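You operate a simulated robot arm through the tools that you are given. There is no shell and no other tool.

The job below is to be done with a simulated robot arm. You get a single attempt, and the scene is never put back.

JOB
Probe the kept sample, rinse the probe, close the jar and set it on PASS or REDO.
Fine: the jar with the black lid; read the display, 10 % passes; probe back in its pot; lid pressed home. Set down upright: jar with the black lid.

The check looks at the end state, three seconds after you hand in, the way a careful person would. Anything else that was tipped, shoved, dropped, spilled or broken makes it a failure. A push-on lid holds only when it is set on centred and level and pressed home; a screw cap is set on level and turned clockwise until tight.

ROBOT AND FRAMES
A 5-joint arm with a two-finger parallel gripper, fixed in place. Base frame: the origin is at the foot of the arm, x ahead of it, y to its left, z up; the work surface is at about z = 0. Lengths are in cm, angles in rad, forces in N, time in s.
With the tool pointing down near the work surface it reaches from about 26 to 68 cm from the base axis. Its first joint turns from -1.152 to 1.152 rad. The tool tilts only in the upright plane through the base axis and itself; it spins freely about its own axis. Payload 2.9 kg.
The TCP is the grasp point between the finger pads, 3 cm short of the fingertips. In the tool frame z runs along the fingers and y along their closing line. The gripper opens to 11 cm. The fingers are 2 cm wide and 1 cm thick; the gripper's body (4.8 by 11.2 cm) begins 5.5 cm behind the TCP.
Orientation is told as [roll, pitch, yaw] about the base's x, y, z axes, in that order, counted from this pose: with the fingers straight down and closing along the base's y, the tool's x points along the base's -x, its y along +y and its z along -z.

CONTROLS
- The arm moves only by the tool play_rows. Its argument "rows" is a list that holds one entry, the list of rows, each a list of 7 numbers: the finger opening in cm, from 0 to 11, then the shift along the tool's x, y, z in cm, then the turn, a rotation vector about the tool's x, y, z in rad. In form: [[[hand, tx, ty, tz, ax, ay, az], ...]]. A call has 1 to 20 rows; each row shifts and turns the commanded pose from where the row before left it, along the tool's axes as they then stand. Each row takes 0.2 s and may step no farther than 5 cm and 0.15 rad from the row before; otherwise, or with a gripper value out of range, the whole call is refused. Where a pose cannot be reached the arm comes as near as it can. A force on the tool above 40 N (or 10 N above the force at the start of the call, whichever is more), or a blocked arm, ends the call early, and 0.2 s more pass. The fingers move at their own pace (about 10.8 cm/s each) and stop on an object; they squeeze with about 40 N. The grip force told is the motor's: it shows also when the fingers shut on nothing. Time passes only in rows, and 0.2 s behind the last, so rows that do not move let the fingers close. The reply holds the time, the measured pose of the TCP, the force on the tool along the base axes, the opening and the grip force, in the units named above and with some noise, with the torque about the TCP (base axes, N m) and any sound that the robot's microphone picked up.
- Cameras (640 x 400 px; columns grow to the right, rows downward): "scene" is fixed at [1.95, -43.85, 61.28]; the picture's right is [0.89, -0.45, 0.00], its down [-0.22, -0.43, -0.88] and it looks along [0.40, 0.78, -0.48] (base axes); focal length 227 px, centre (320, 200). "wrist" rides on the gripper at [7.2, 1.7, -10.3] in the tool frame; the picture's right is [-0.23, 0.97, 0.00], its down [-0.76, -0.18, -0.62] and it looks along [-0.61, -0.14, 0.78] (tool axes); focal length 222 px, centre (320, 200). There is no depth. A picture from a camera that has moved, and an enlarged one, comes with that camera's place and axes in the base frame and with its lens.
- capture(camera): a new picture of that camera. The clock stands still meanwhile.
- inspect(camera, box): a new picture of the part [left, top, right, bottom] of that camera's present view, enlarged. The clock stands still meanwhile.
- sign_off(): hands the job in; it is judged then, once.

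Nothing tells you positions but the pictures and the camera data. Unless the task says otherwise, let go and move clear before handing in.

The tools are called after "Request:" as name(argument=value, ...) on one line, values as JSON. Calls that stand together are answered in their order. play_rows: Moves the arm, as the interface text tells. Its arguments: {"type":"object","properties":{"rows":{"type":"array","items":{"type":"array","items":{"type":"array","items":{"type":"number"}}}}},"required":["rows"]} The other tools are called the same way: capture (camera) takes a picture; inspect (camera, box) takes an enlarged picture of a part of a camera's view; sign_off () hands the job in.

At the start:

```text
time_s: 0.0
ee_pos: [27.4, 16.1, 50.98]
ee_rot: [0.0, 0.0, 0.0]
ft_force: [0.2, -0.2, -0.2]
wrist_torque: [0.01, 0.01, 0.0]
gripper_width: 11.0
finger_force: 0.0
```

scene: 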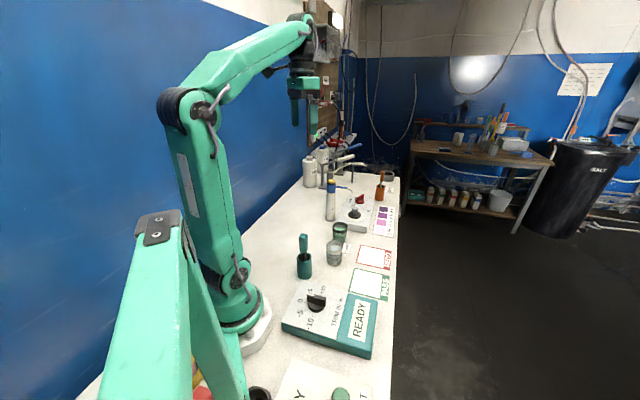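
wrist: 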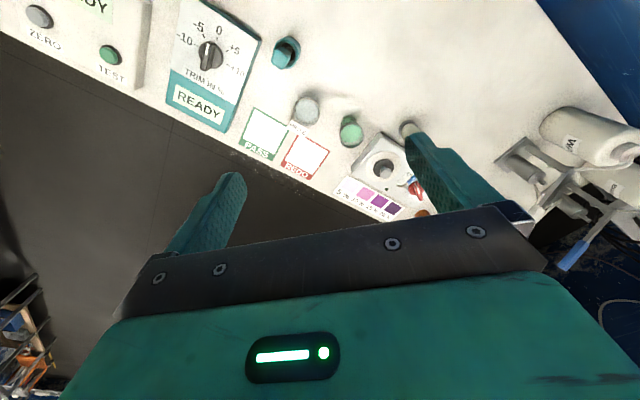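

I see a bench with a meter (trim dial, READY display), a probe in a teal pot, two jars, PASS and REDO squares, and other items further on. First I'll take enlarged pictures to identify everything.

Request:
inspect(camera="scene", box=[270, 220, 410, 310])

Request:
inspect(camera="scene", box=[290, 130, 420, 220])

Request:
inspect(camera="scene", box=[180, 280, 400, 400])

Request:
inspect(camera="wrist", box=[130, 0, 330, 125])

Request:
inspect(camera="wrist", box=[230, 80, 450, 220])

```text
4.44 times, centred on (340, 265) of scene
camera zoom: at [1.95, -43.85, 61.28], right [0.89, -0.45, 0.0], down [-0.22, -0.43, -0.88], along [0.4, 0.78, -0.48], focal length 1008 px, centre (231, -89)
```

zoom: 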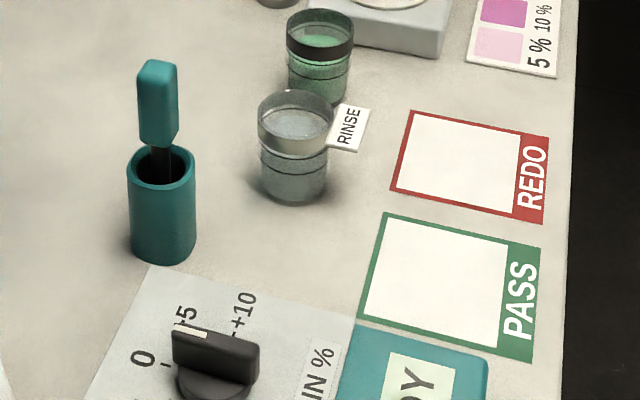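

```text
4.44 times, centred on (355, 175) of scene
camera zoom: at [1.95, -43.85, 61.28], right [0.89, -0.45, 0.0], down [-0.22, -0.43, -0.88], along [0.4, 0.78, -0.48], focal length 1008 px, centre (164, 311)
```

zoom: 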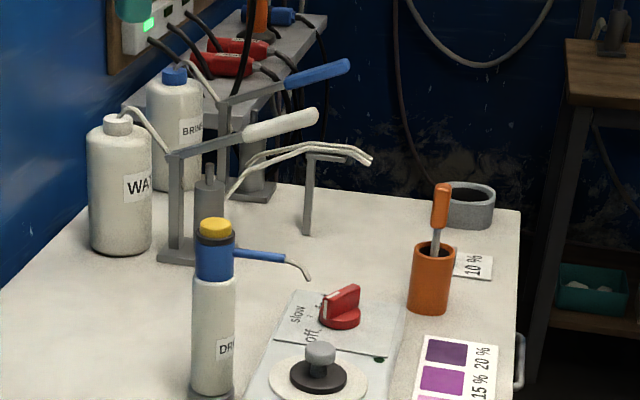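

```text
2.91 times, centred on (290, 340) of scene
camera zoom: at [1.95, -43.85, 61.28], right [0.89, -0.45, 0.0], down [-0.22, -0.43, -0.88], along [0.4, 0.78, -0.48], focal length 660 px, centre (407, -207)
```

zoom: 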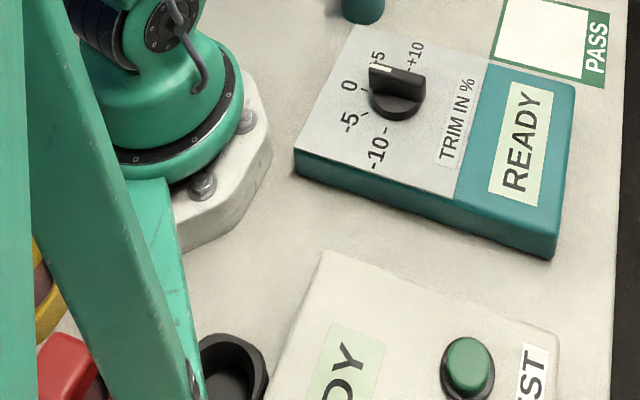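

```text
3.20 times, centred on (230, 62) of wrist
camera zoom: at [20.07, 17.8, 61.25], right [0.23, 0.97, 0.0], down [0.76, -0.18, 0.62], along [0.61, -0.14, -0.78], focal length 711 px, centre (608, 640)
```

zoom: 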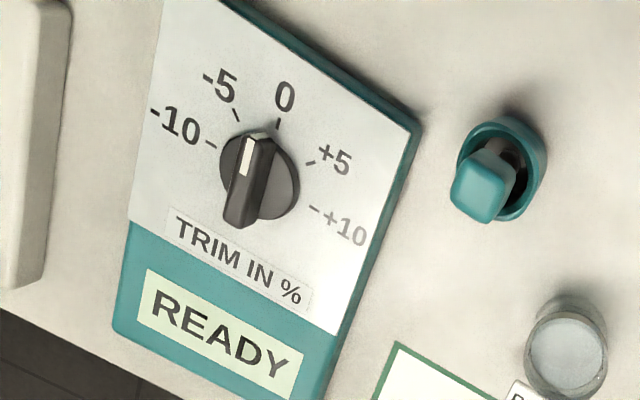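

```text
2.86 times, centred on (340, 150) of wrist
camera zoom: at [20.07, 17.8, 61.25], right [0.23, 0.97, 0.0], down [0.76, -0.18, 0.62], along [0.61, -0.14, -0.78], focal length 635 px, centre (263, 343)
```

zoom: 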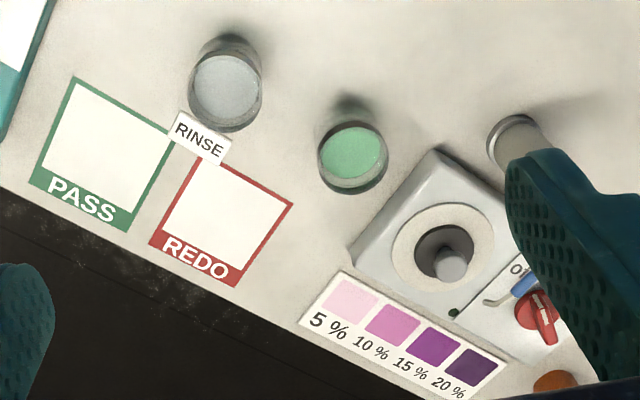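

The TCP is high and clear. I'll swing the arm to the right at height, to see the near end of the bench with the wrist camera.

Request:
play_rows(rows=[[[11, 0, -4.5, 0, 0, 0, 0], [11, 0, -4.5, 0, 0, 0, 0], [11, 0, -4.5, 0, 0, 0, 0], [11, 0, -4.5, 0, 0, 0, 0], [11, 0, -4.5, 0, 0, 0, 0], [11, 0, -4.5, 0, 0, 0, 0]]])

Request:
capture(camera="wrist")

Request:
capture(camera="scene")

```text
time_s: 1.4
ee_pos: [27.45, -11.11, 51.36]
ee_rot: [-0.002, 0.0, 0.002]
ft_force: [0.4, 0.4, 0.9]
wrist_torque: [-0.01, 0.0, -0.02]
gripper_width: 11.01
finger_force: 0.0
```

```text
taken
camera wrist: at [20.21, -9.47, 61.77], right [0.23, 0.97, 0.0], down [0.76, -0.18, 0.62], along [0.61, -0.14, -0.78], focal length 222 px, centre (320, 200)
```

wrist: 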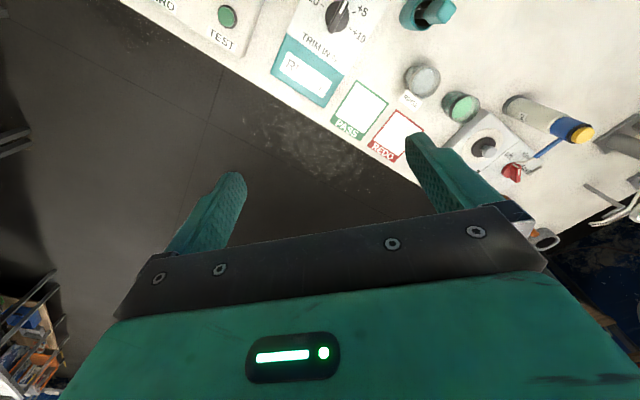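

```text
taken
```

scene: 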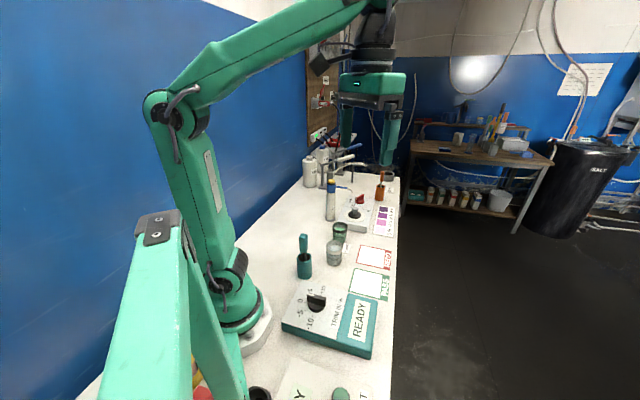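

The wrist camera only looks ahead here. I'll spin the tool so it looks toward the near side (−y) and see what the second device and the black cup are.

Request:
play_rows(rows=[[[11, 0, 0, 0, 0, 0, 0.15], [11, 0, 0, 0, 0, 0, 0.15], [11, 0, 0, 0, 0, 0, 0.15], [11, 0, 0, 0, 0, 0, 0.15], [11, 0, 0, 0, 0, 0, 0.15], [11, 0, 0, 0, 0, 0, 0.15], [11, 0, 0, 0, 0, 0, 0.15], [11, 0, 0, 0, 0, 0, 0.15], [11, 0, 0, 0, 0, 0, 0.15], [11, 0, 0, 0, 0, 0, 0.15]]])

Request:
capture(camera="wrist")

```text
time_s: 3.6
ee_pos: [27.48, -11.0, 50.84]
ee_rot: [0.0, -0.001, -1.5]
ft_force: [0.9, 0.0, 1.0]
wrist_torque: [-0.01, -0.02, -0.02]
gripper_width: 11.0
finger_force: 0.1
```

```text
taken
camera wrist: at [28.64, -3.58, 61.23], right [0.99, -0.16, 0.0], down [-0.12, -0.77, 0.62], along [-0.1, -0.62, -0.78], focal length 222 px, centre (320, 200)
```

wrist: 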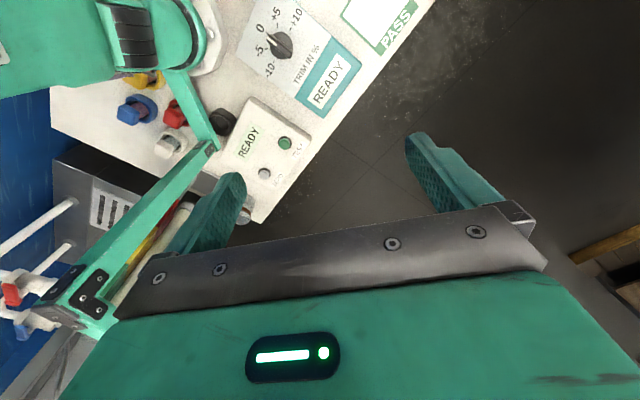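

Request:
inspect(camera="wrist", box=[90, 0, 350, 163])

Request:
inspect(camera="wrist", box=[230, 0, 360, 82])

```text
2.45 times, centred on (220, 82) of wrist
camera zoom: at [28.64, -3.58, 61.23], right [0.99, -0.16, 0.0], down [-0.12, -0.77, 0.62], along [-0.1, -0.62, -0.78], focal length 545 px, centre (565, 491)
```

zoom: 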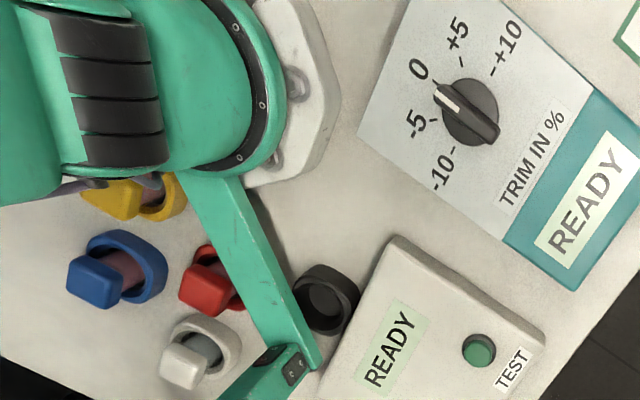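

```text
4.88 times, centred on (295, 41) of wrist
camera zoom: at [28.64, -3.58, 61.23], right [0.99, -0.16, 0.0], down [-0.12, -0.77, 0.62], along [-0.1, -0.62, -0.78], focal length 1084 px, centre (442, 976)
```

zoom: 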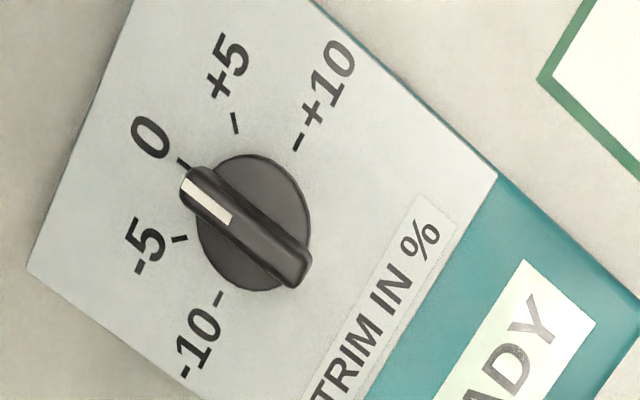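

The trim dial seems to stand at 0, and the near device with TEST/ZERO is something else. Now I'll zoom in on the jars, stirrer and orange pot.

Request:
inspect(camera="scene", box=[320, 215, 360, 240])

Request:
inspect(camera="scene", box=[336, 190, 384, 220])

Request:
inspect(camera="scene", box=[290, 230, 354, 280])

Request:
inspect(camera="scene", box=[360, 165, 408, 205])

```text
16.00 times, centred on (340, 228) of scene
camera zoom: at [1.95, -43.85, 61.28], right [0.89, -0.45, 0.0], down [-0.22, -0.43, -0.88], along [0.4, 0.78, -0.48], focal length 3627 px, centre (0, -240)
```

zoom: 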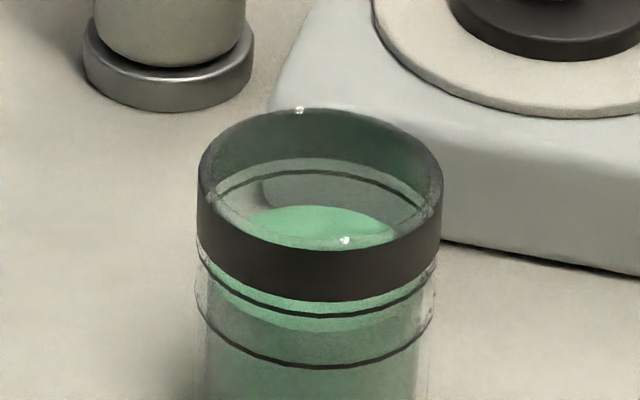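

```text
13.33 times, centred on (360, 205) of scene
camera zoom: at [1.95, -43.85, 61.28], right [0.89, -0.45, 0.0], down [-0.22, -0.43, -0.88], along [0.4, 0.78, -0.48], focal length 3022 px, centre (-213, 133)
```

zoom: 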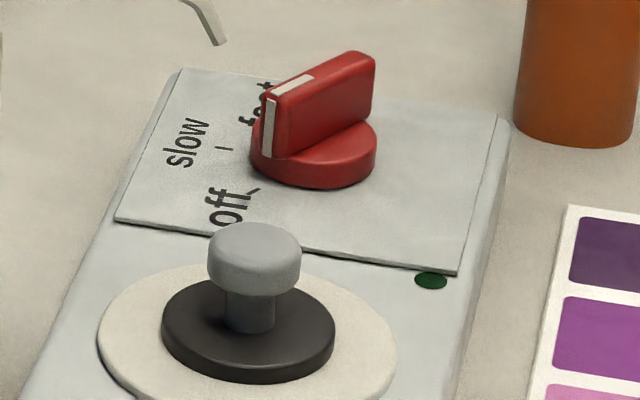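

```text
8.00 times, centred on (322, 255) of scene
camera zoom: at [1.95, -43.85, 61.28], right [0.89, -0.45, 0.0], down [-0.22, -0.43, -0.88], along [0.4, 0.78, -0.48], focal length 1814 px, centre (304, -240)
```

zoom: 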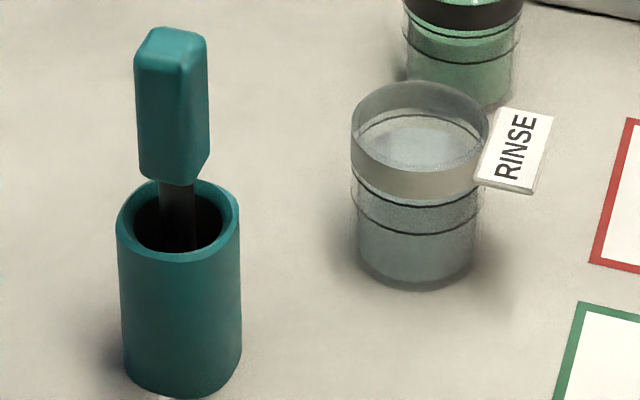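

```text
10.00 times, centred on (384, 185) of scene
camera zoom: at [1.95, -43.85, 61.28], right [0.89, -0.45, 0.0], down [-0.22, -0.43, -0.88], along [0.4, 0.78, -0.48], focal length 2267 px, centre (-320, 350)
```

zoom: 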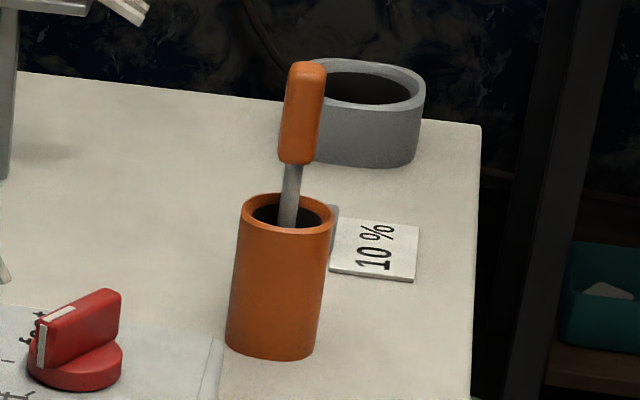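

The black-collared jar of green liquid is open, and its black lid with a grey knob lies on the stirrer plate (stirrer off). The teal probe is in its teal pot and the RINSE jar stands beside it. I'll turn back and fly over to measure positions.

Request:
play_rows(rows=[[[11, 0, 0, 0, 0, 0, -0.15], [11, 0, 0, 0, 0, 0, -0.15], [11, 0, 0, 0, 0, 0, -0.15], [11, 0, 0, 0, 0, 0, -0.15], [11, 0, 0, 0, 0, 0, -0.15], [11, 0, 0, 0, 0, 0, -0.15], [11, 0, 0, 0, 0, 0, -0.15], [11, 0, 0, 0, 0, 0, -0.15], [11, 0, 0, 0, 0, 0, -0.15], [11, 0, 0, 0, 0, 0, -0.15], [11, 0, 4.5, 0, 0, 0, 0], [11, 0, 4.5, 0, 0, 0, 0], [11, 0, 4.5, 0, 0, 0, 0], [11, 0, 4.5, 0, 0, 0, 0], [11, 0, 4.5, 0, 0, 0, 0], [11, 0, 4.5, 0, 0, 0, 0]]])

Request:
capture(camera="wrist")

Request:
inspect(camera="wrist", box=[256, 20, 320, 60])

Request:
inspect(camera="wrist", box=[272, 80, 368, 150])

Request:
inspect(camera="wrist", box=[340, 125, 436, 185])

Request:
inspect(camera="wrist", box=[176, 10, 256, 80])

```text
time_s: 7.0
ee_pos: [27.36, 15.73, 50.86]
ee_rot: [0.0, 0.001, 0.001]
ft_force: [-0.7, -0.3, 0.1]
wrist_torque: [-0.04, 0.05, 0.02]
gripper_width: 10.99
finger_force: 0.1
```

```text
taken
camera wrist: at [20.11, 17.33, 61.16], right [0.23, 0.97, 0.0], down [0.76, -0.18, 0.62], along [0.61, -0.14, -0.78], focal length 222 px, centre (320, 200)
```

wrist: 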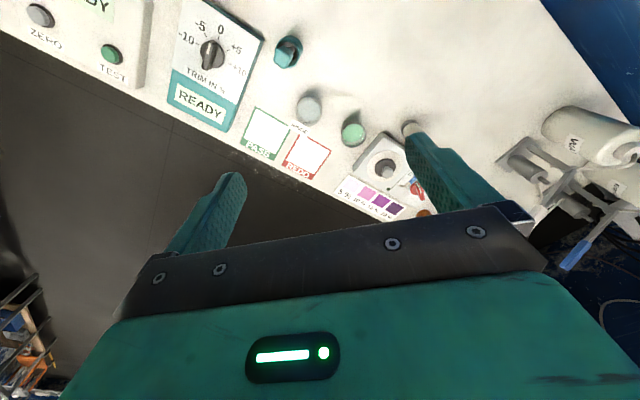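

```text
10.00 times, centred on (288, 40) of wrist
camera zoom: at [20.11, 17.33, 61.16], right [0.23, 0.97, 0.0], down [0.76, -0.18, 0.62], along [0.61, -0.14, -0.78], focal length 2221 px, centre (640, 1800)
```

zoom: 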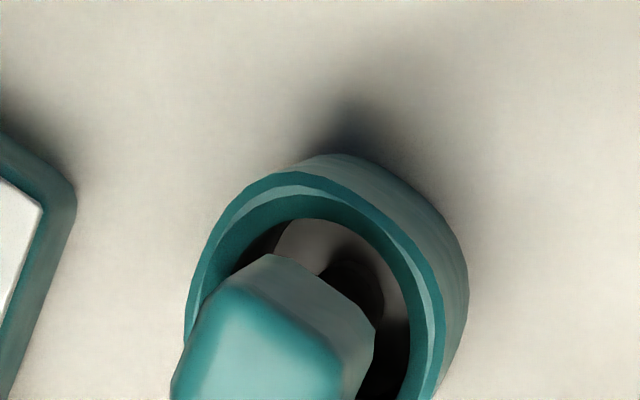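

```text
5.71 times, centred on (320, 115) of wrist
camera zoom: at [20.11, 17.33, 61.16], right [0.23, 0.97, 0.0], down [0.76, -0.18, 0.62], along [0.61, -0.14, -0.78], focal length 1269 px, centre (320, 686)
```

zoom: 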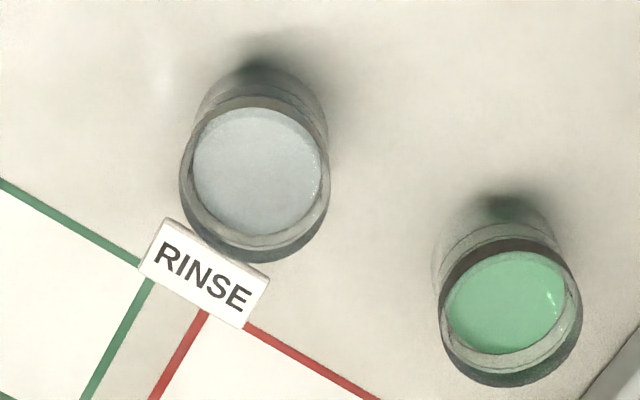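

```text
6.67 times, centred on (388, 155) of wrist
camera zoom: at [20.11, 17.33, 61.16], right [0.23, 0.97, 0.0], down [0.76, -0.18, 0.62], along [0.61, -0.14, -0.78], focal length 1481 px, centre (-133, 500)
```

zoom: 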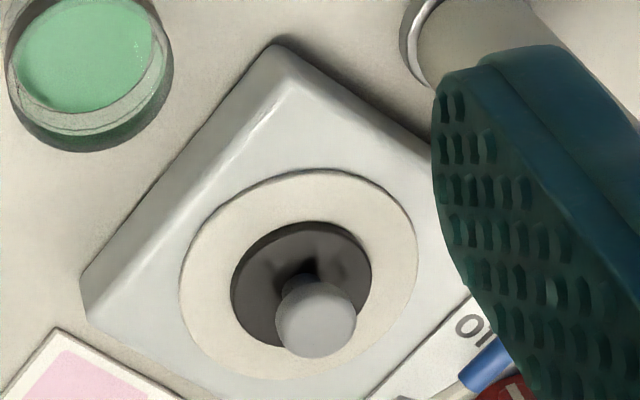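

```text
5.71 times, centred on (216, 45) of wrist
camera zoom: at [20.11, 17.33, 61.16], right [0.23, 0.97, 0.0], down [0.76, -0.18, 0.62], along [0.61, -0.14, -0.78], focal length 1269 px, centre (914, 1086)
```

zoom: 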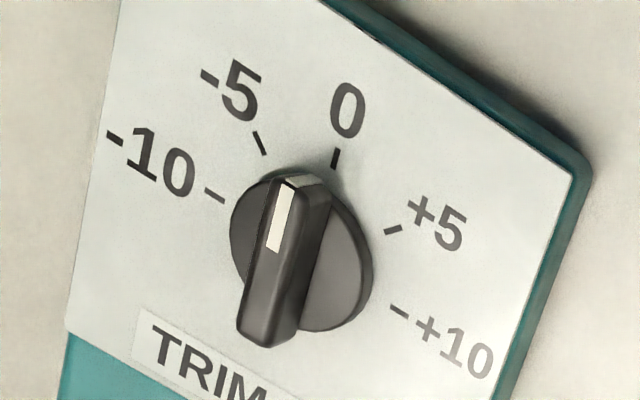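

Dial is at 0. Rough positions: probe handle top about (23.5, 10.1, 16.8), pot (23.1, 10), RINSE jar (35.3, 11), green jar (43.6, 20.5), lid on the stirrer around (57, 28), PASS around (40.6, −3). I'll look closer at the probe handle and the bottle's spout near the lid.

Request:
inspect(camera="wrist", box=[264, 28, 312, 76])

Request:
inspect(camera="scene", box=[296, 230, 320, 250])

Request:
inspect(camera="scene", box=[320, 175, 380, 225])

Request:
inspect(camera="scene", box=[340, 240, 400, 310])

```text
8.33 times, centred on (288, 52) of wrist
camera zoom: at [20.11, 17.33, 61.16], right [0.23, 0.97, 0.0], down [0.76, -0.18, 0.62], along [0.61, -0.14, -0.78], focal length 1851 px, centre (587, 1433)
```

zoom: 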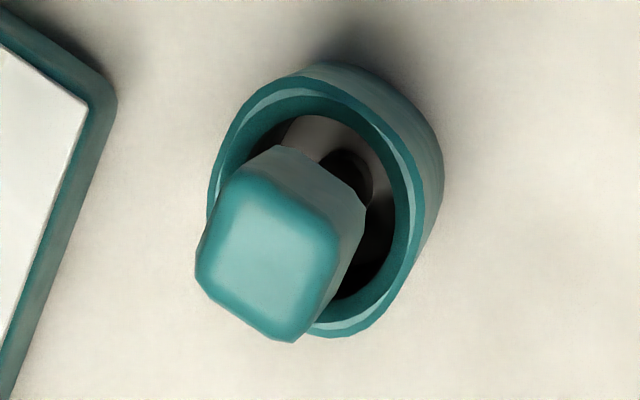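

```text
16.00 times, centred on (308, 240) of scene
camera zoom: at [1.95, -43.85, 61.28], right [0.89, -0.45, 0.0], down [-0.22, -0.43, -0.88], along [0.4, 0.78, -0.48], focal length 3627 px, centre (512, -440)
```

zoom: 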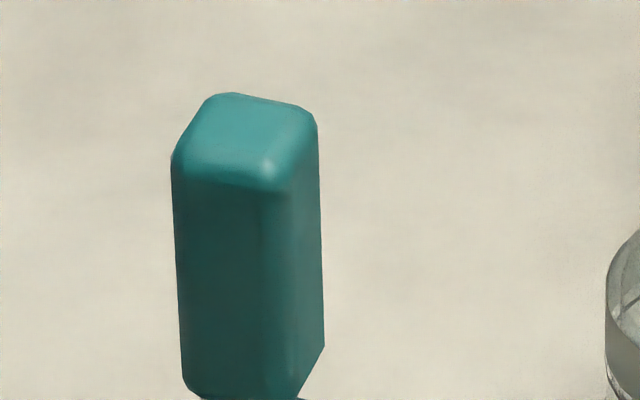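

```text
8.00 times, centred on (350, 200) of scene
camera zoom: at [1.95, -43.85, 61.28], right [0.89, -0.45, 0.0], down [-0.22, -0.43, -0.88], along [0.4, 0.78, -0.48], focal length 1814 px, centre (80, 200)
```

zoom: 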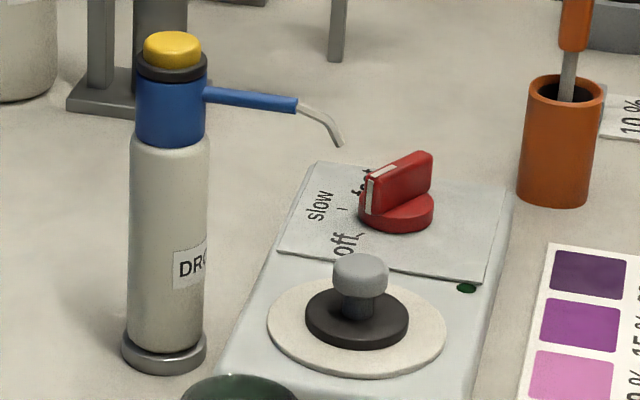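

```text
5.71 times, centred on (370, 275) of scene
camera zoom: at [1.95, -43.85, 61.28], right [0.89, -0.45, 0.0], down [-0.22, -0.43, -0.88], along [0.4, 0.78, -0.48], focal length 1295 px, centre (34, -229)
```

zoom: 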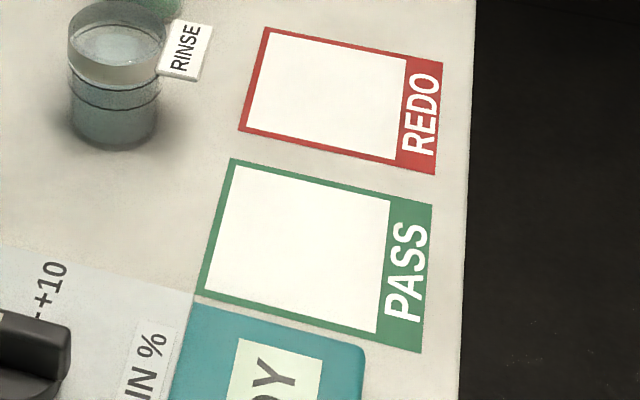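

The probe handle is square, about 2 cm, turned 45° with the bench, and the bottle's spout tip hangs nearly over the lid at about z = 15. I'll first go for the probe: descend above it with the tool spun 45°.

Request:
play_rows(rows=[[[8, 0, 0, 4, 0, 0, 0.131], [8, 0, 0, 4, 0, 0, 0.131], [8, 0, 0, 4, 0, 0, 0.131], [8, 0, 0, 4, 0, 0, 0.131], [8, 0, 0, 4, 0, 0, 0.131], [8, 0, 0, 3, 0, 0, 0.13], [8, 0, 0, 0, 0, 0, 0], [8, 0, 0, 0, 0, 0, 0]]])

Request:
capture(camera="wrist")

```text
time_s: 8.8
ee_pos: [27.39, 16.23, 28.01]
ee_rot: [0.001, 0.001, -0.784]
ft_force: [-0.2, 0.6, -0.9]
wrist_torque: [0.01, 0.02, 0.02]
gripper_width: 7.98
finger_force: 0.1
```

```text
taken
camera wrist: at [23.47, 22.44, 38.31], right [0.85, 0.53, 0.0], down [0.41, -0.66, 0.62], along [0.33, -0.53, -0.78], focal length 222 px, centre (320, 200)
```

wrist: 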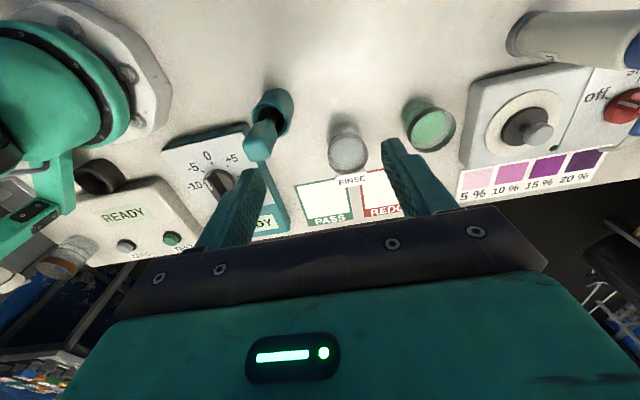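

Request:
inspect(camera="wrist", box=[220, 70, 316, 190])

Request:
inspect(camera="wrist", box=[320, 80, 480, 180])

Request:
inspect(camera="wrist", box=[460, 0, 640, 200])

```text
3.33 times, centred on (268, 130) of wrist
camera zoom: at [23.47, 22.44, 38.31], right [0.85, 0.53, 0.0], down [0.41, -0.66, 0.62], along [0.33, -0.53, -0.78], focal length 740 px, centre (493, 433)
```

zoom: 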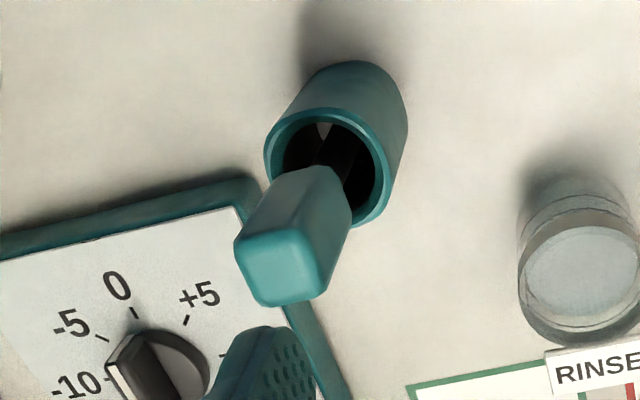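

```text
4.00 times, centred on (400, 130) of wrist
camera zoom: at [23.47, 22.44, 38.31], right [0.85, 0.53, 0.0], down [0.41, -0.66, 0.62], along [0.33, -0.53, -0.78], focal length 888 px, centre (0, 480)
```

zoom: 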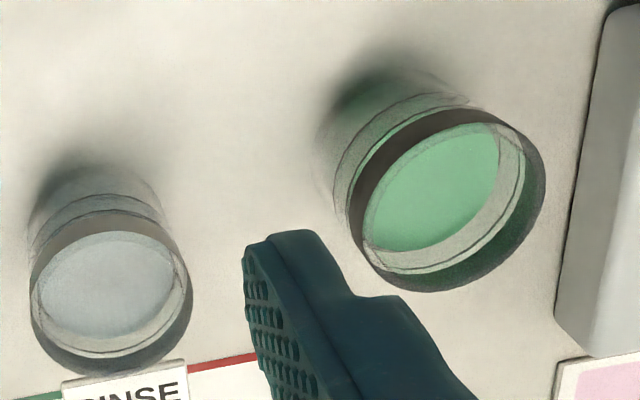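

```text
2.00 times, centred on (550, 100) of wrist
camera zoom: at [23.47, 22.44, 38.31], right [0.85, 0.53, 0.0], down [0.41, -0.66, 0.62], along [0.33, -0.53, -0.78], focal length 444 px, centre (-140, 400)
```

zoom: 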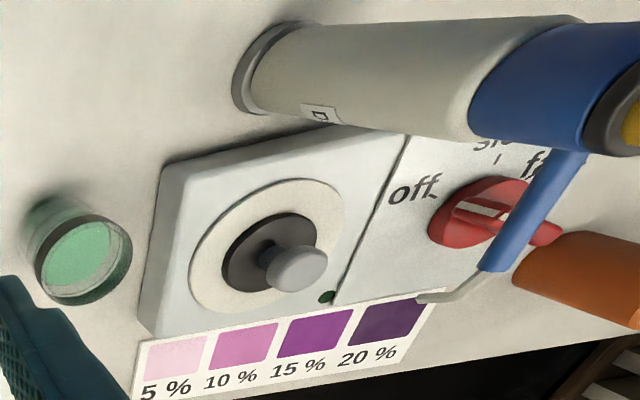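

Triangulation agrees: handle axis about (23.4, 10.0), top z ≈ 16.8; lid at (56.5, 28.15), spout tip at (55.4, 29.5, 15.8). I'll move above the probe handle and check.

Request:
play_rows(rows=[[[6, -0.76, -3.59, 0, 0, 0, 0], [6, -0.76, -3.59, 0, 0, 0, 0], [6, 0, 0, 3.5, 0, 0, 0], [6, 0, 0, 3.5, 0, 0, 0], [6, 0, 0, 0, 0, 0, 0], [6, 0, 0, 0, 0, 0, 0]]])

Request:
capture(camera="wrist")

Request:
inspect(camera="scene", box=[260, 180, 360, 290])

```text
time_s: 10.2
ee_pos: [23.29, 9.96, 20.93]
ee_rot: [0.0, 0.0, -0.785]
ft_force: [-0.8, 0.9, -0.4]
wrist_torque: [0.04, 0.0, 0.01]
gripper_width: 5.99
finger_force: 0.0
```

```text
taken
camera wrist: at [19.29, 16.23, 31.27], right [0.85, 0.53, 0.0], down [0.41, -0.66, 0.62], along [0.33, -0.53, -0.78], focal length 222 px, centre (320, 200)
```

wrist: 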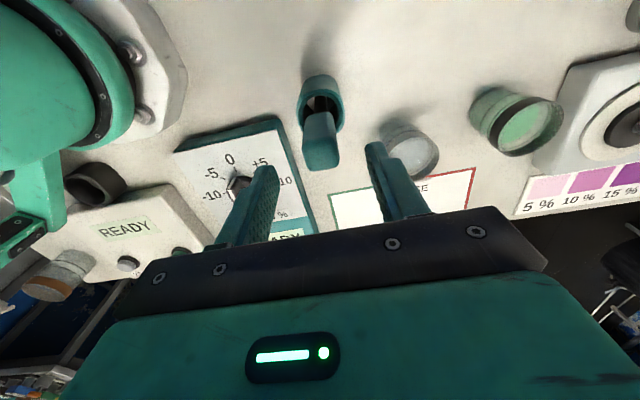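

```text
3.64 times, centred on (310, 235) of scene
camera zoom: at [1.95, -43.85, 61.28], right [0.89, -0.45, 0.0], down [-0.22, -0.43, -0.88], along [0.4, 0.78, -0.48], focal length 824 px, centre (356, 73)
```

zoom: 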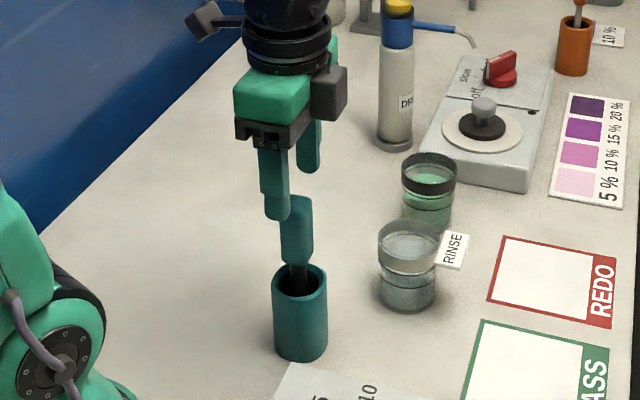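

The fingers straddle the handle well. Lowering to grip height and closing.

Request:
play_rows(rows=[[[6, 0, 0, 2.5, 0, 0, 0], [6, 0, 0, 2.5, 0, 0, 0], [6, 0, 0, 2.6, 0, 0, 0], [6, 0, 0, 0, 0, 0, 0], [6, 0, 0, 0, 0, 0, 0]]])

Request:
inspect(camera="scene", box=[280, 190, 340, 290])

Request:
capture(camera="wrist")

```text
time_s: 11.4
ee_pos: [23.32, 10.21, 13.33]
ee_rot: [0.0, 0.0, -0.786]
ft_force: [0.0, -0.1, -0.2]
wrist_torque: [0.01, 0.02, -0.03]
gripper_width: 6.0
finger_force: 0.1
```

```text
4.00 times, centred on (310, 240) of scene
camera zoom: at [1.95, -43.85, 61.28], right [0.89, -0.45, 0.0], down [-0.22, -0.43, -0.88], along [0.4, 0.78, -0.48], focal length 907 px, centre (360, 40)
```

zoom: 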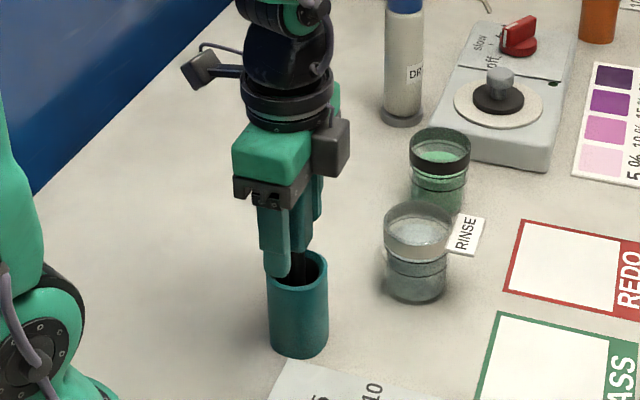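

```text
taken
camera wrist: at [19.33, 16.42, 23.7], right [0.85, 0.53, 0.0], down [0.41, -0.66, 0.62], along [0.33, -0.53, -0.78], focal length 222 px, centre (320, 200)
```

wrist: 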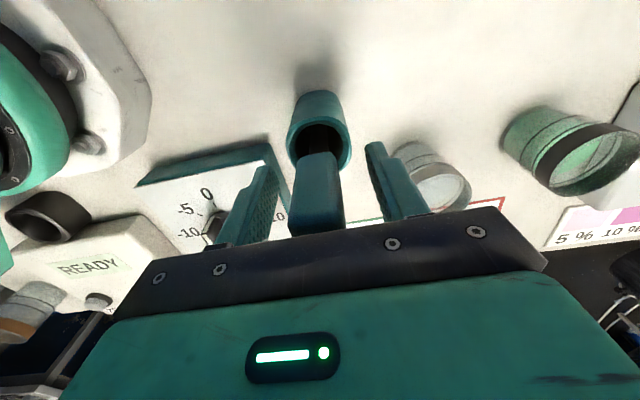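

Request:
play_rows(rows=[[[3, 0, 0, 0, 0, 0, 0], [1.5, 0, 0, 0, 0, 0, 0], [1.5, 0, 0, 0, 0, 0, 0], [1, 0, 0, 0, 0, 0, 0], [1, 0, 0, 0, 0, 0, 0]]])

Request:
inspect(camera="scene", box=[280, 190, 340, 290])

```text
time_s: 12.6
ee_pos: [23.36, 10.18, 13.49]
ee_rot: [-0.001, -0.002, -0.786]
ft_force: [-0.4, 0.9, 0.3]
wrist_torque: [0.06, -0.04, -0.02]
gripper_width: 2.54
finger_force: 39.6
```

```text
4.00 times, centred on (310, 240) of scene
camera zoom: at [1.95, -43.85, 61.28], right [0.89, -0.45, 0.0], down [-0.22, -0.43, -0.88], along [0.4, 0.78, -0.48], focal length 907 px, centre (360, 40)
```

zoom: 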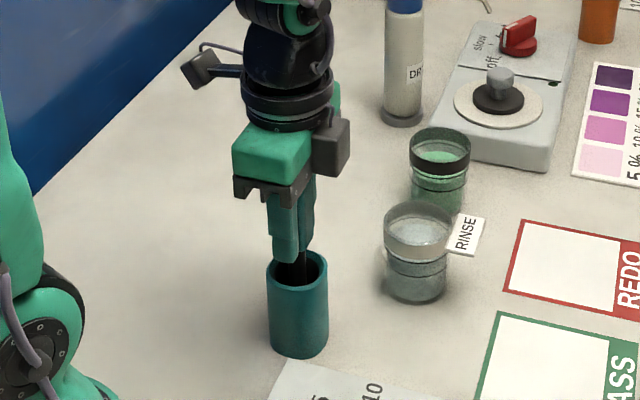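

The handle is held (2.5 cm wide). Lifting straight up out of the pot.

Request:
play_rows(rows=[[[1, 0, 0, -2, 0, 0, 0], [1, 0, 0, -2, 0, 0, 0], [1, 0, 0, -2.5, 0, 0, 0], [1, 0, 0, -2.5, 0, 0, 0], [1, 0, 0, -3, 0, 0, 0], [1, 0, 0, 0, 0, 0, 0]]])

Request:
inspect(camera="scene", box=[260, 170, 360, 290])

Request:
capture(camera="wrist")

```text
time_s: 14.0
ee_pos: [23.45, 10.17, 25.34]
ee_rot: [0.001, -0.001, -0.786]
ft_force: [0.7, 0.1, -1.4]
wrist_torque: [-0.04, 0.02, -0.02]
gripper_width: 2.56
finger_force: 40.3
```

```text
3.33 times, centred on (310, 230) of scene
camera zoom: at [1.95, -43.85, 61.28], right [0.89, -0.45, 0.0], down [-0.22, -0.43, -0.88], along [0.4, 0.78, -0.48], focal length 756 px, centre (353, 100)
```

zoom: 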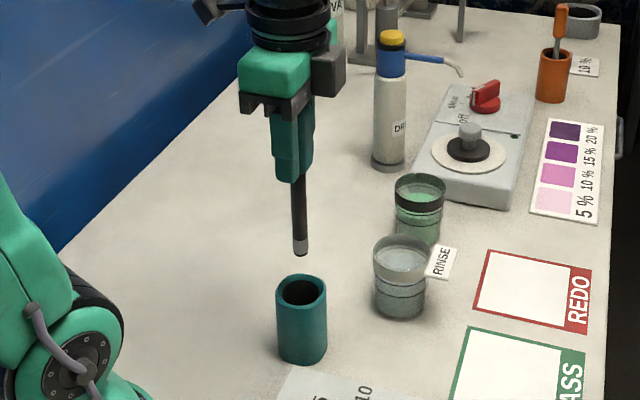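

```text
taken
camera wrist: at [19.46, 16.39, 35.74], right [0.85, 0.53, 0.0], down [0.41, -0.66, 0.62], along [0.33, -0.53, -0.78], focal length 222 px, centre (320, 200)
```

wrist: 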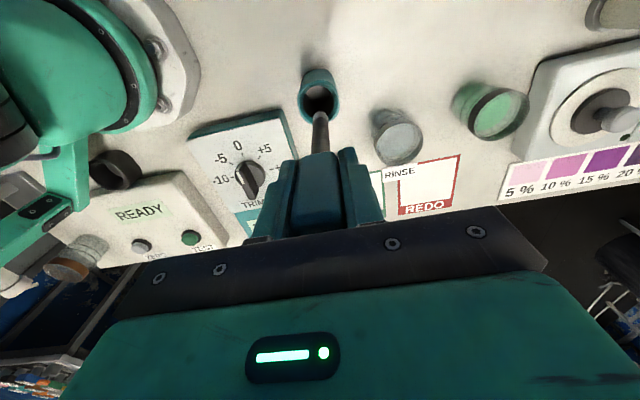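

Probe is out; its tip is about 13 cm below the TCP. Carrying it at height to above the green jar.

Request:
play_rows(rows=[[[1, -0.977, 3.098, 0, 0, 0, 0], [1, -0.977, 3.098, 0, 0, 0, 0], [1, -0.977, 3.098, 0, 0, 0, 0], [1, -0.977, 3.098, 0, 0, 0, 0], [1, -0.977, 3.098, 0, 0, 0, 0], [1, -0.977, 3.098, 0, 0, 0, 0], [1, -0.977, 3.098, 0, 0, 0, 0], [1, 0, 0, 0, 0, 0, 0], [1, 0, 0, 0, 0, 0, 0]]])

Request:
capture(camera="scene")

Request:
inspect(camera="scene", box=[300, 170, 400, 270])

Request:
capture(camera="wrist")

```text
time_s: 16.0
ee_pos: [43.47, 20.71, 25.53]
ee_rot: [0.001, -0.001, -0.785]
ft_force: [0.1, 0.5, -1.5]
wrist_torque: [0.02, 0.01, -0.02]
gripper_width: 2.56
finger_force: 39.8
```

```text
taken
```

scene: 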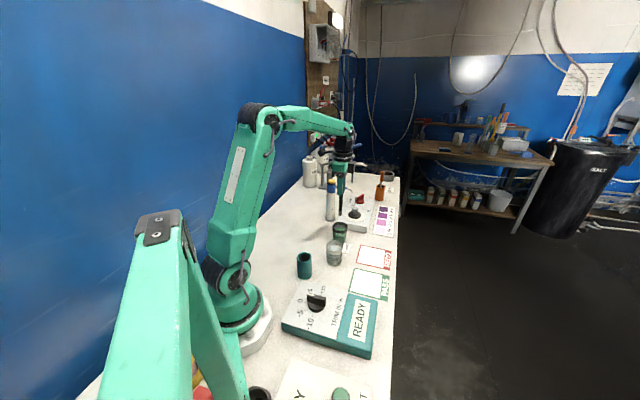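

```text
4.00 times, centred on (350, 220) of scene
camera zoom: at [1.95, -43.85, 61.28], right [0.89, -0.45, 0.0], down [-0.22, -0.43, -0.88], along [0.4, 0.78, -0.48], focal length 907 px, centre (200, 120)
```

zoom: 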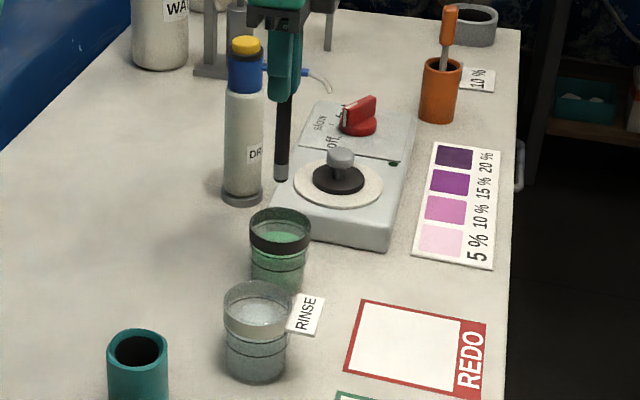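

```text
taken
camera wrist: at [39.55, 27.0, 35.9], right [0.85, 0.53, 0.0], down [0.41, -0.66, 0.62], along [0.33, -0.53, -0.78], focal length 222 px, centre (320, 200)
```

wrist: 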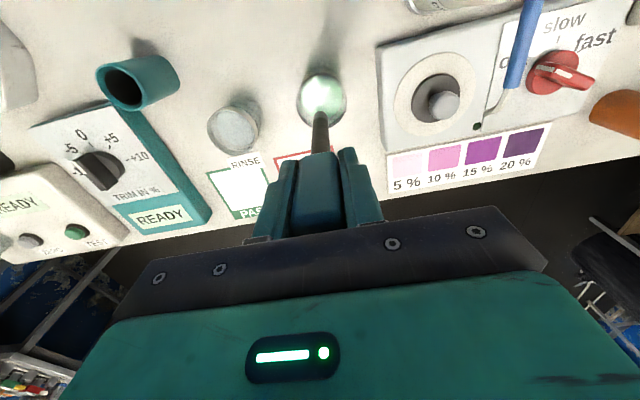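

Request:
inspect(camera="wrist", box=[280, 60, 360, 160])

Request:
inspect(camera="scene", box=[325, 195, 355, 245])

```text
4.00 times, centred on (320, 110) of wrist
camera zoom: at [39.55, 27.0, 35.9], right [0.85, 0.53, 0.0], down [0.41, -0.66, 0.62], along [0.33, -0.53, -0.78], focal length 888 px, centre (320, 560)
```

zoom: 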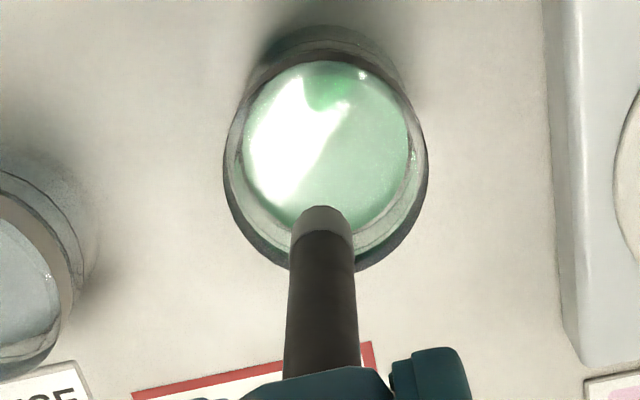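

```text
8.00 times, centred on (340, 220) of scene
camera zoom: at [1.95, -43.85, 61.28], right [0.89, -0.45, 0.0], down [-0.22, -0.43, -0.88], along [0.4, 0.78, -0.48], focal length 1814 px, centre (160, 40)
```

zoom: 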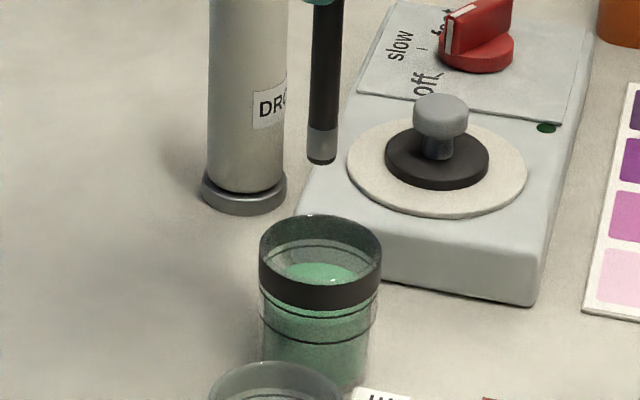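

The tip is centred over the jar. Lowering slowly into the liquid to about 2 cm above the bottom.

Request:
play_rows(rows=[[[1, 0, 0, 1.5, 0, 0, 0], [1, 0, 0, 1.5, 0, 0, 0], [1, 0, 0, 1.5, 0, 0, 0], [1, 0, 0, 1.2, 0, 0, 0], [1, 0, 0, 1, 0, 0, 0], [1, 0, 0, 1, 0, 0, 0], [1, 0, 0, 1, 0, 0, 0], [1, 0, 0, 0.8, 0, 0, 0], [1, 0, 0, 0.6, 0, 0, 0], [1, 0, 0, 0, 0, 0, 0], [1, 0, 0, 0, 0, 0, 0], [1, 0, 0, 0, 0, 0, 0]]])

Request:
inspect(camera="scene", box=[320, 195, 360, 245])

Request:
inspect(camera="scene", box=[275, 270, 405, 370])

Request:
capture(camera="wrist")

```text
time_s: 18.6
ee_pos: [43.58, 20.52, 15.1]
ee_rot: [-0.001, 0.0, -0.784]
ft_force: [0.1, -0.9, -0.8]
wrist_torque: [-0.04, -0.03, 0.0]
gripper_width: 2.53
finger_force: 39.6
```

```text
8.00 times, centred on (340, 220) of scene
camera zoom: at [1.95, -43.85, 61.28], right [0.89, -0.45, 0.0], down [-0.22, -0.43, -0.88], along [0.4, 0.78, -0.48], focal length 1814 px, centre (160, 40)
```

zoom: 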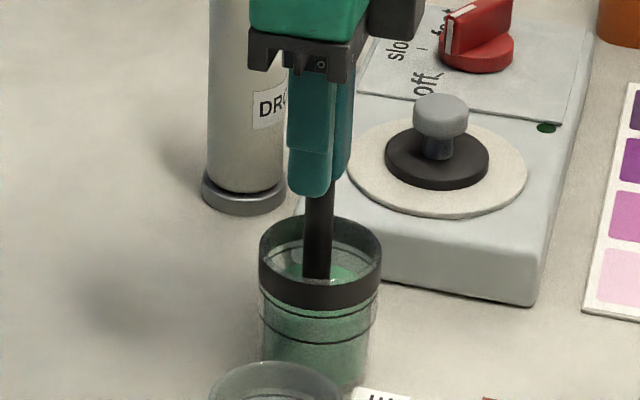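

```text
4.00 times, centred on (340, 320) of scene
camera zoom: at [1.95, -43.85, 61.28], right [0.89, -0.45, 0.0], down [-0.22, -0.43, -0.88], along [0.4, 0.78, -0.48], focal length 907 px, centre (240, -280)
```

zoom: 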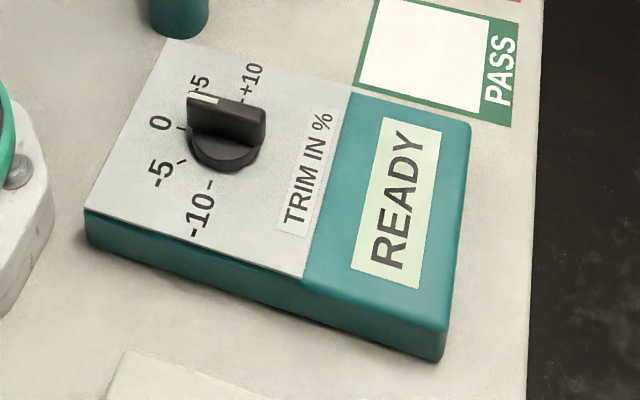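

```text
taken
camera wrist: at [39.51, 26.87, 25.4], right [0.85, 0.53, 0.0], down [0.41, -0.66, 0.62], along [0.33, -0.53, -0.78], focal length 222 px, centre (320, 200)
```

wrist: 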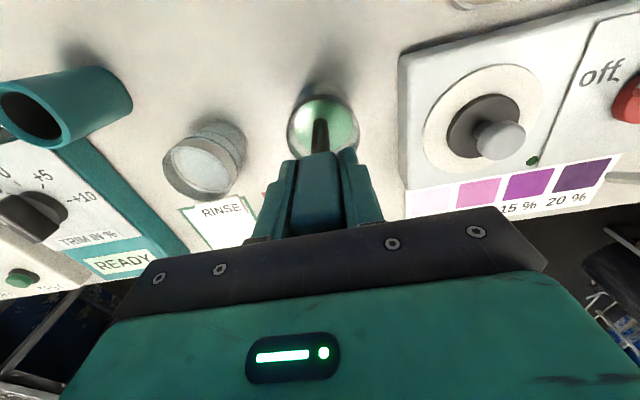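

The probe is immersed but the display still reads READY; I'll hold still for a couple of seconds and read again.

Request:
play_rows(rows=[[[1, 0, 0, 0.3, 0, 0, 0], [1, 0, 0, 0, 0, 0, 0], [1, 0, 0, 0, 0, 0, 0], [1, 0, 0, 0, 0, 0, 0], [1, 0, 0, 0, 0, 0, 0], [1, 0, 0, 0, 0, 0, 0], [1, 0, 0, 0, 0, 0, 0], [1, 0, 0, 0, 0, 0, 0], [1, 0, 0, 0, 0, 0, 0], [1, 0, 0, 0, 0, 0, 0]]])

Request:
inspect(camera="scene", box=[275, 270, 405, 370])

Request:
capture(camera="scene")

```text
time_s: 20.8
ee_pos: [43.62, 20.54, 14.84]
ee_rot: [0.0, -0.001, -0.786]
ft_force: [0.2, -0.5, -1.2]
wrist_torque: [0.0, 0.03, 0.03]
gripper_width: 2.55
finger_force: 39.8
```

```text
4.00 times, centred on (340, 320) of scene
camera zoom: at [1.95, -43.85, 61.28], right [0.89, -0.45, 0.0], down [-0.22, -0.43, -0.88], along [0.4, 0.78, -0.48], focal length 907 px, centre (240, -280)
```

zoom: 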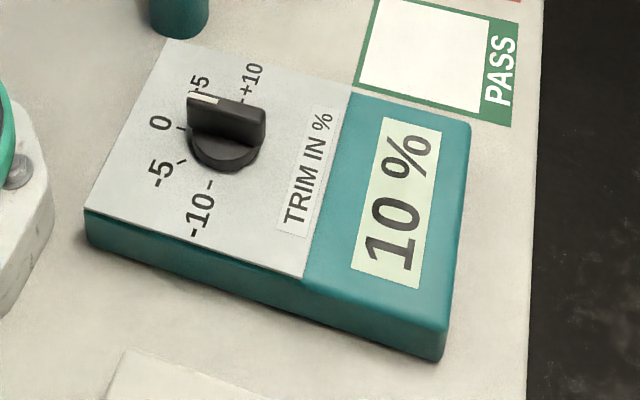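

```text
taken
```

scene: 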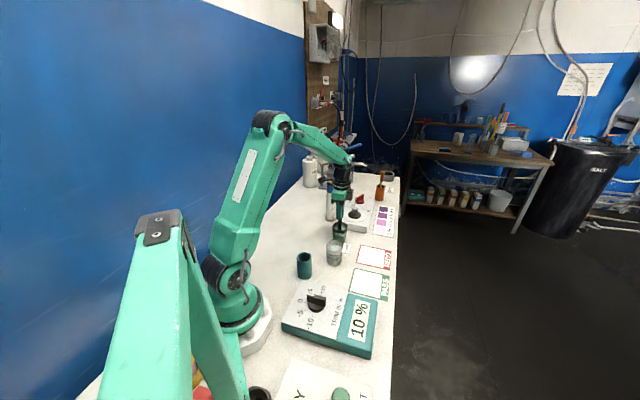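

The display now reads 10 %. I'll hold a moment longer to make sure it is stable.

Request:
play_rows(rows=[[[1, 0, 0, 0, 0, 0, 0], [1, 0, 0, 0, 0, 0, 0], [1, 0, 0, 0, 0, 0, 0], [1, 0, 0, 0, 0, 0, 0], [1, 0, 0, 0, 0, 0, 0], [1, 0, 0, 0, 0, 0, 0]]])

Request:
inspect(camera="scene", box=[275, 270, 405, 370])

Request:
inspect(camera="scene", box=[320, 120, 370, 180])

```text
time_s: 22.2
ee_pos: [43.52, 20.58, 14.88]
ee_rot: [0.001, -0.001, -0.786]
ft_force: [0.1, 0.0, -0.9]
wrist_torque: [0.0, 0.0, 0.0]
gripper_width: 2.54
finger_force: 39.8
```

```text
4.00 times, centred on (340, 320) of scene
camera zoom: at [1.95, -43.85, 61.28], right [0.89, -0.45, 0.0], down [-0.22, -0.43, -0.88], along [0.4, 0.78, -0.48], focal length 907 px, centre (240, -280)
```

zoom: 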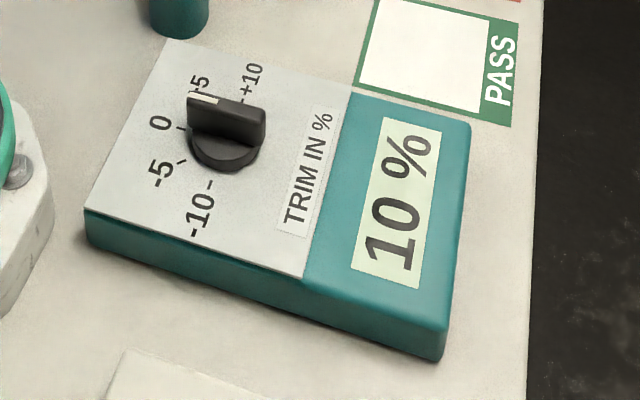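

```text
6.67 times, centred on (345, 150) of scene
camera zoom: at [1.95, -43.85, 61.28], right [0.89, -0.45, 0.0], down [-0.22, -0.43, -0.88], along [0.4, 0.78, -0.48], focal length 1511 px, centre (153, 533)
```

zoom: 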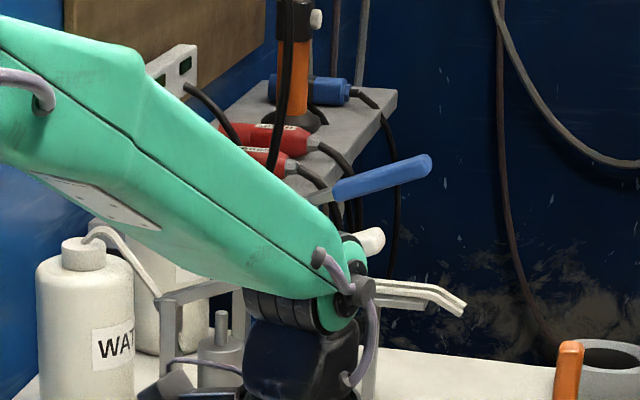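

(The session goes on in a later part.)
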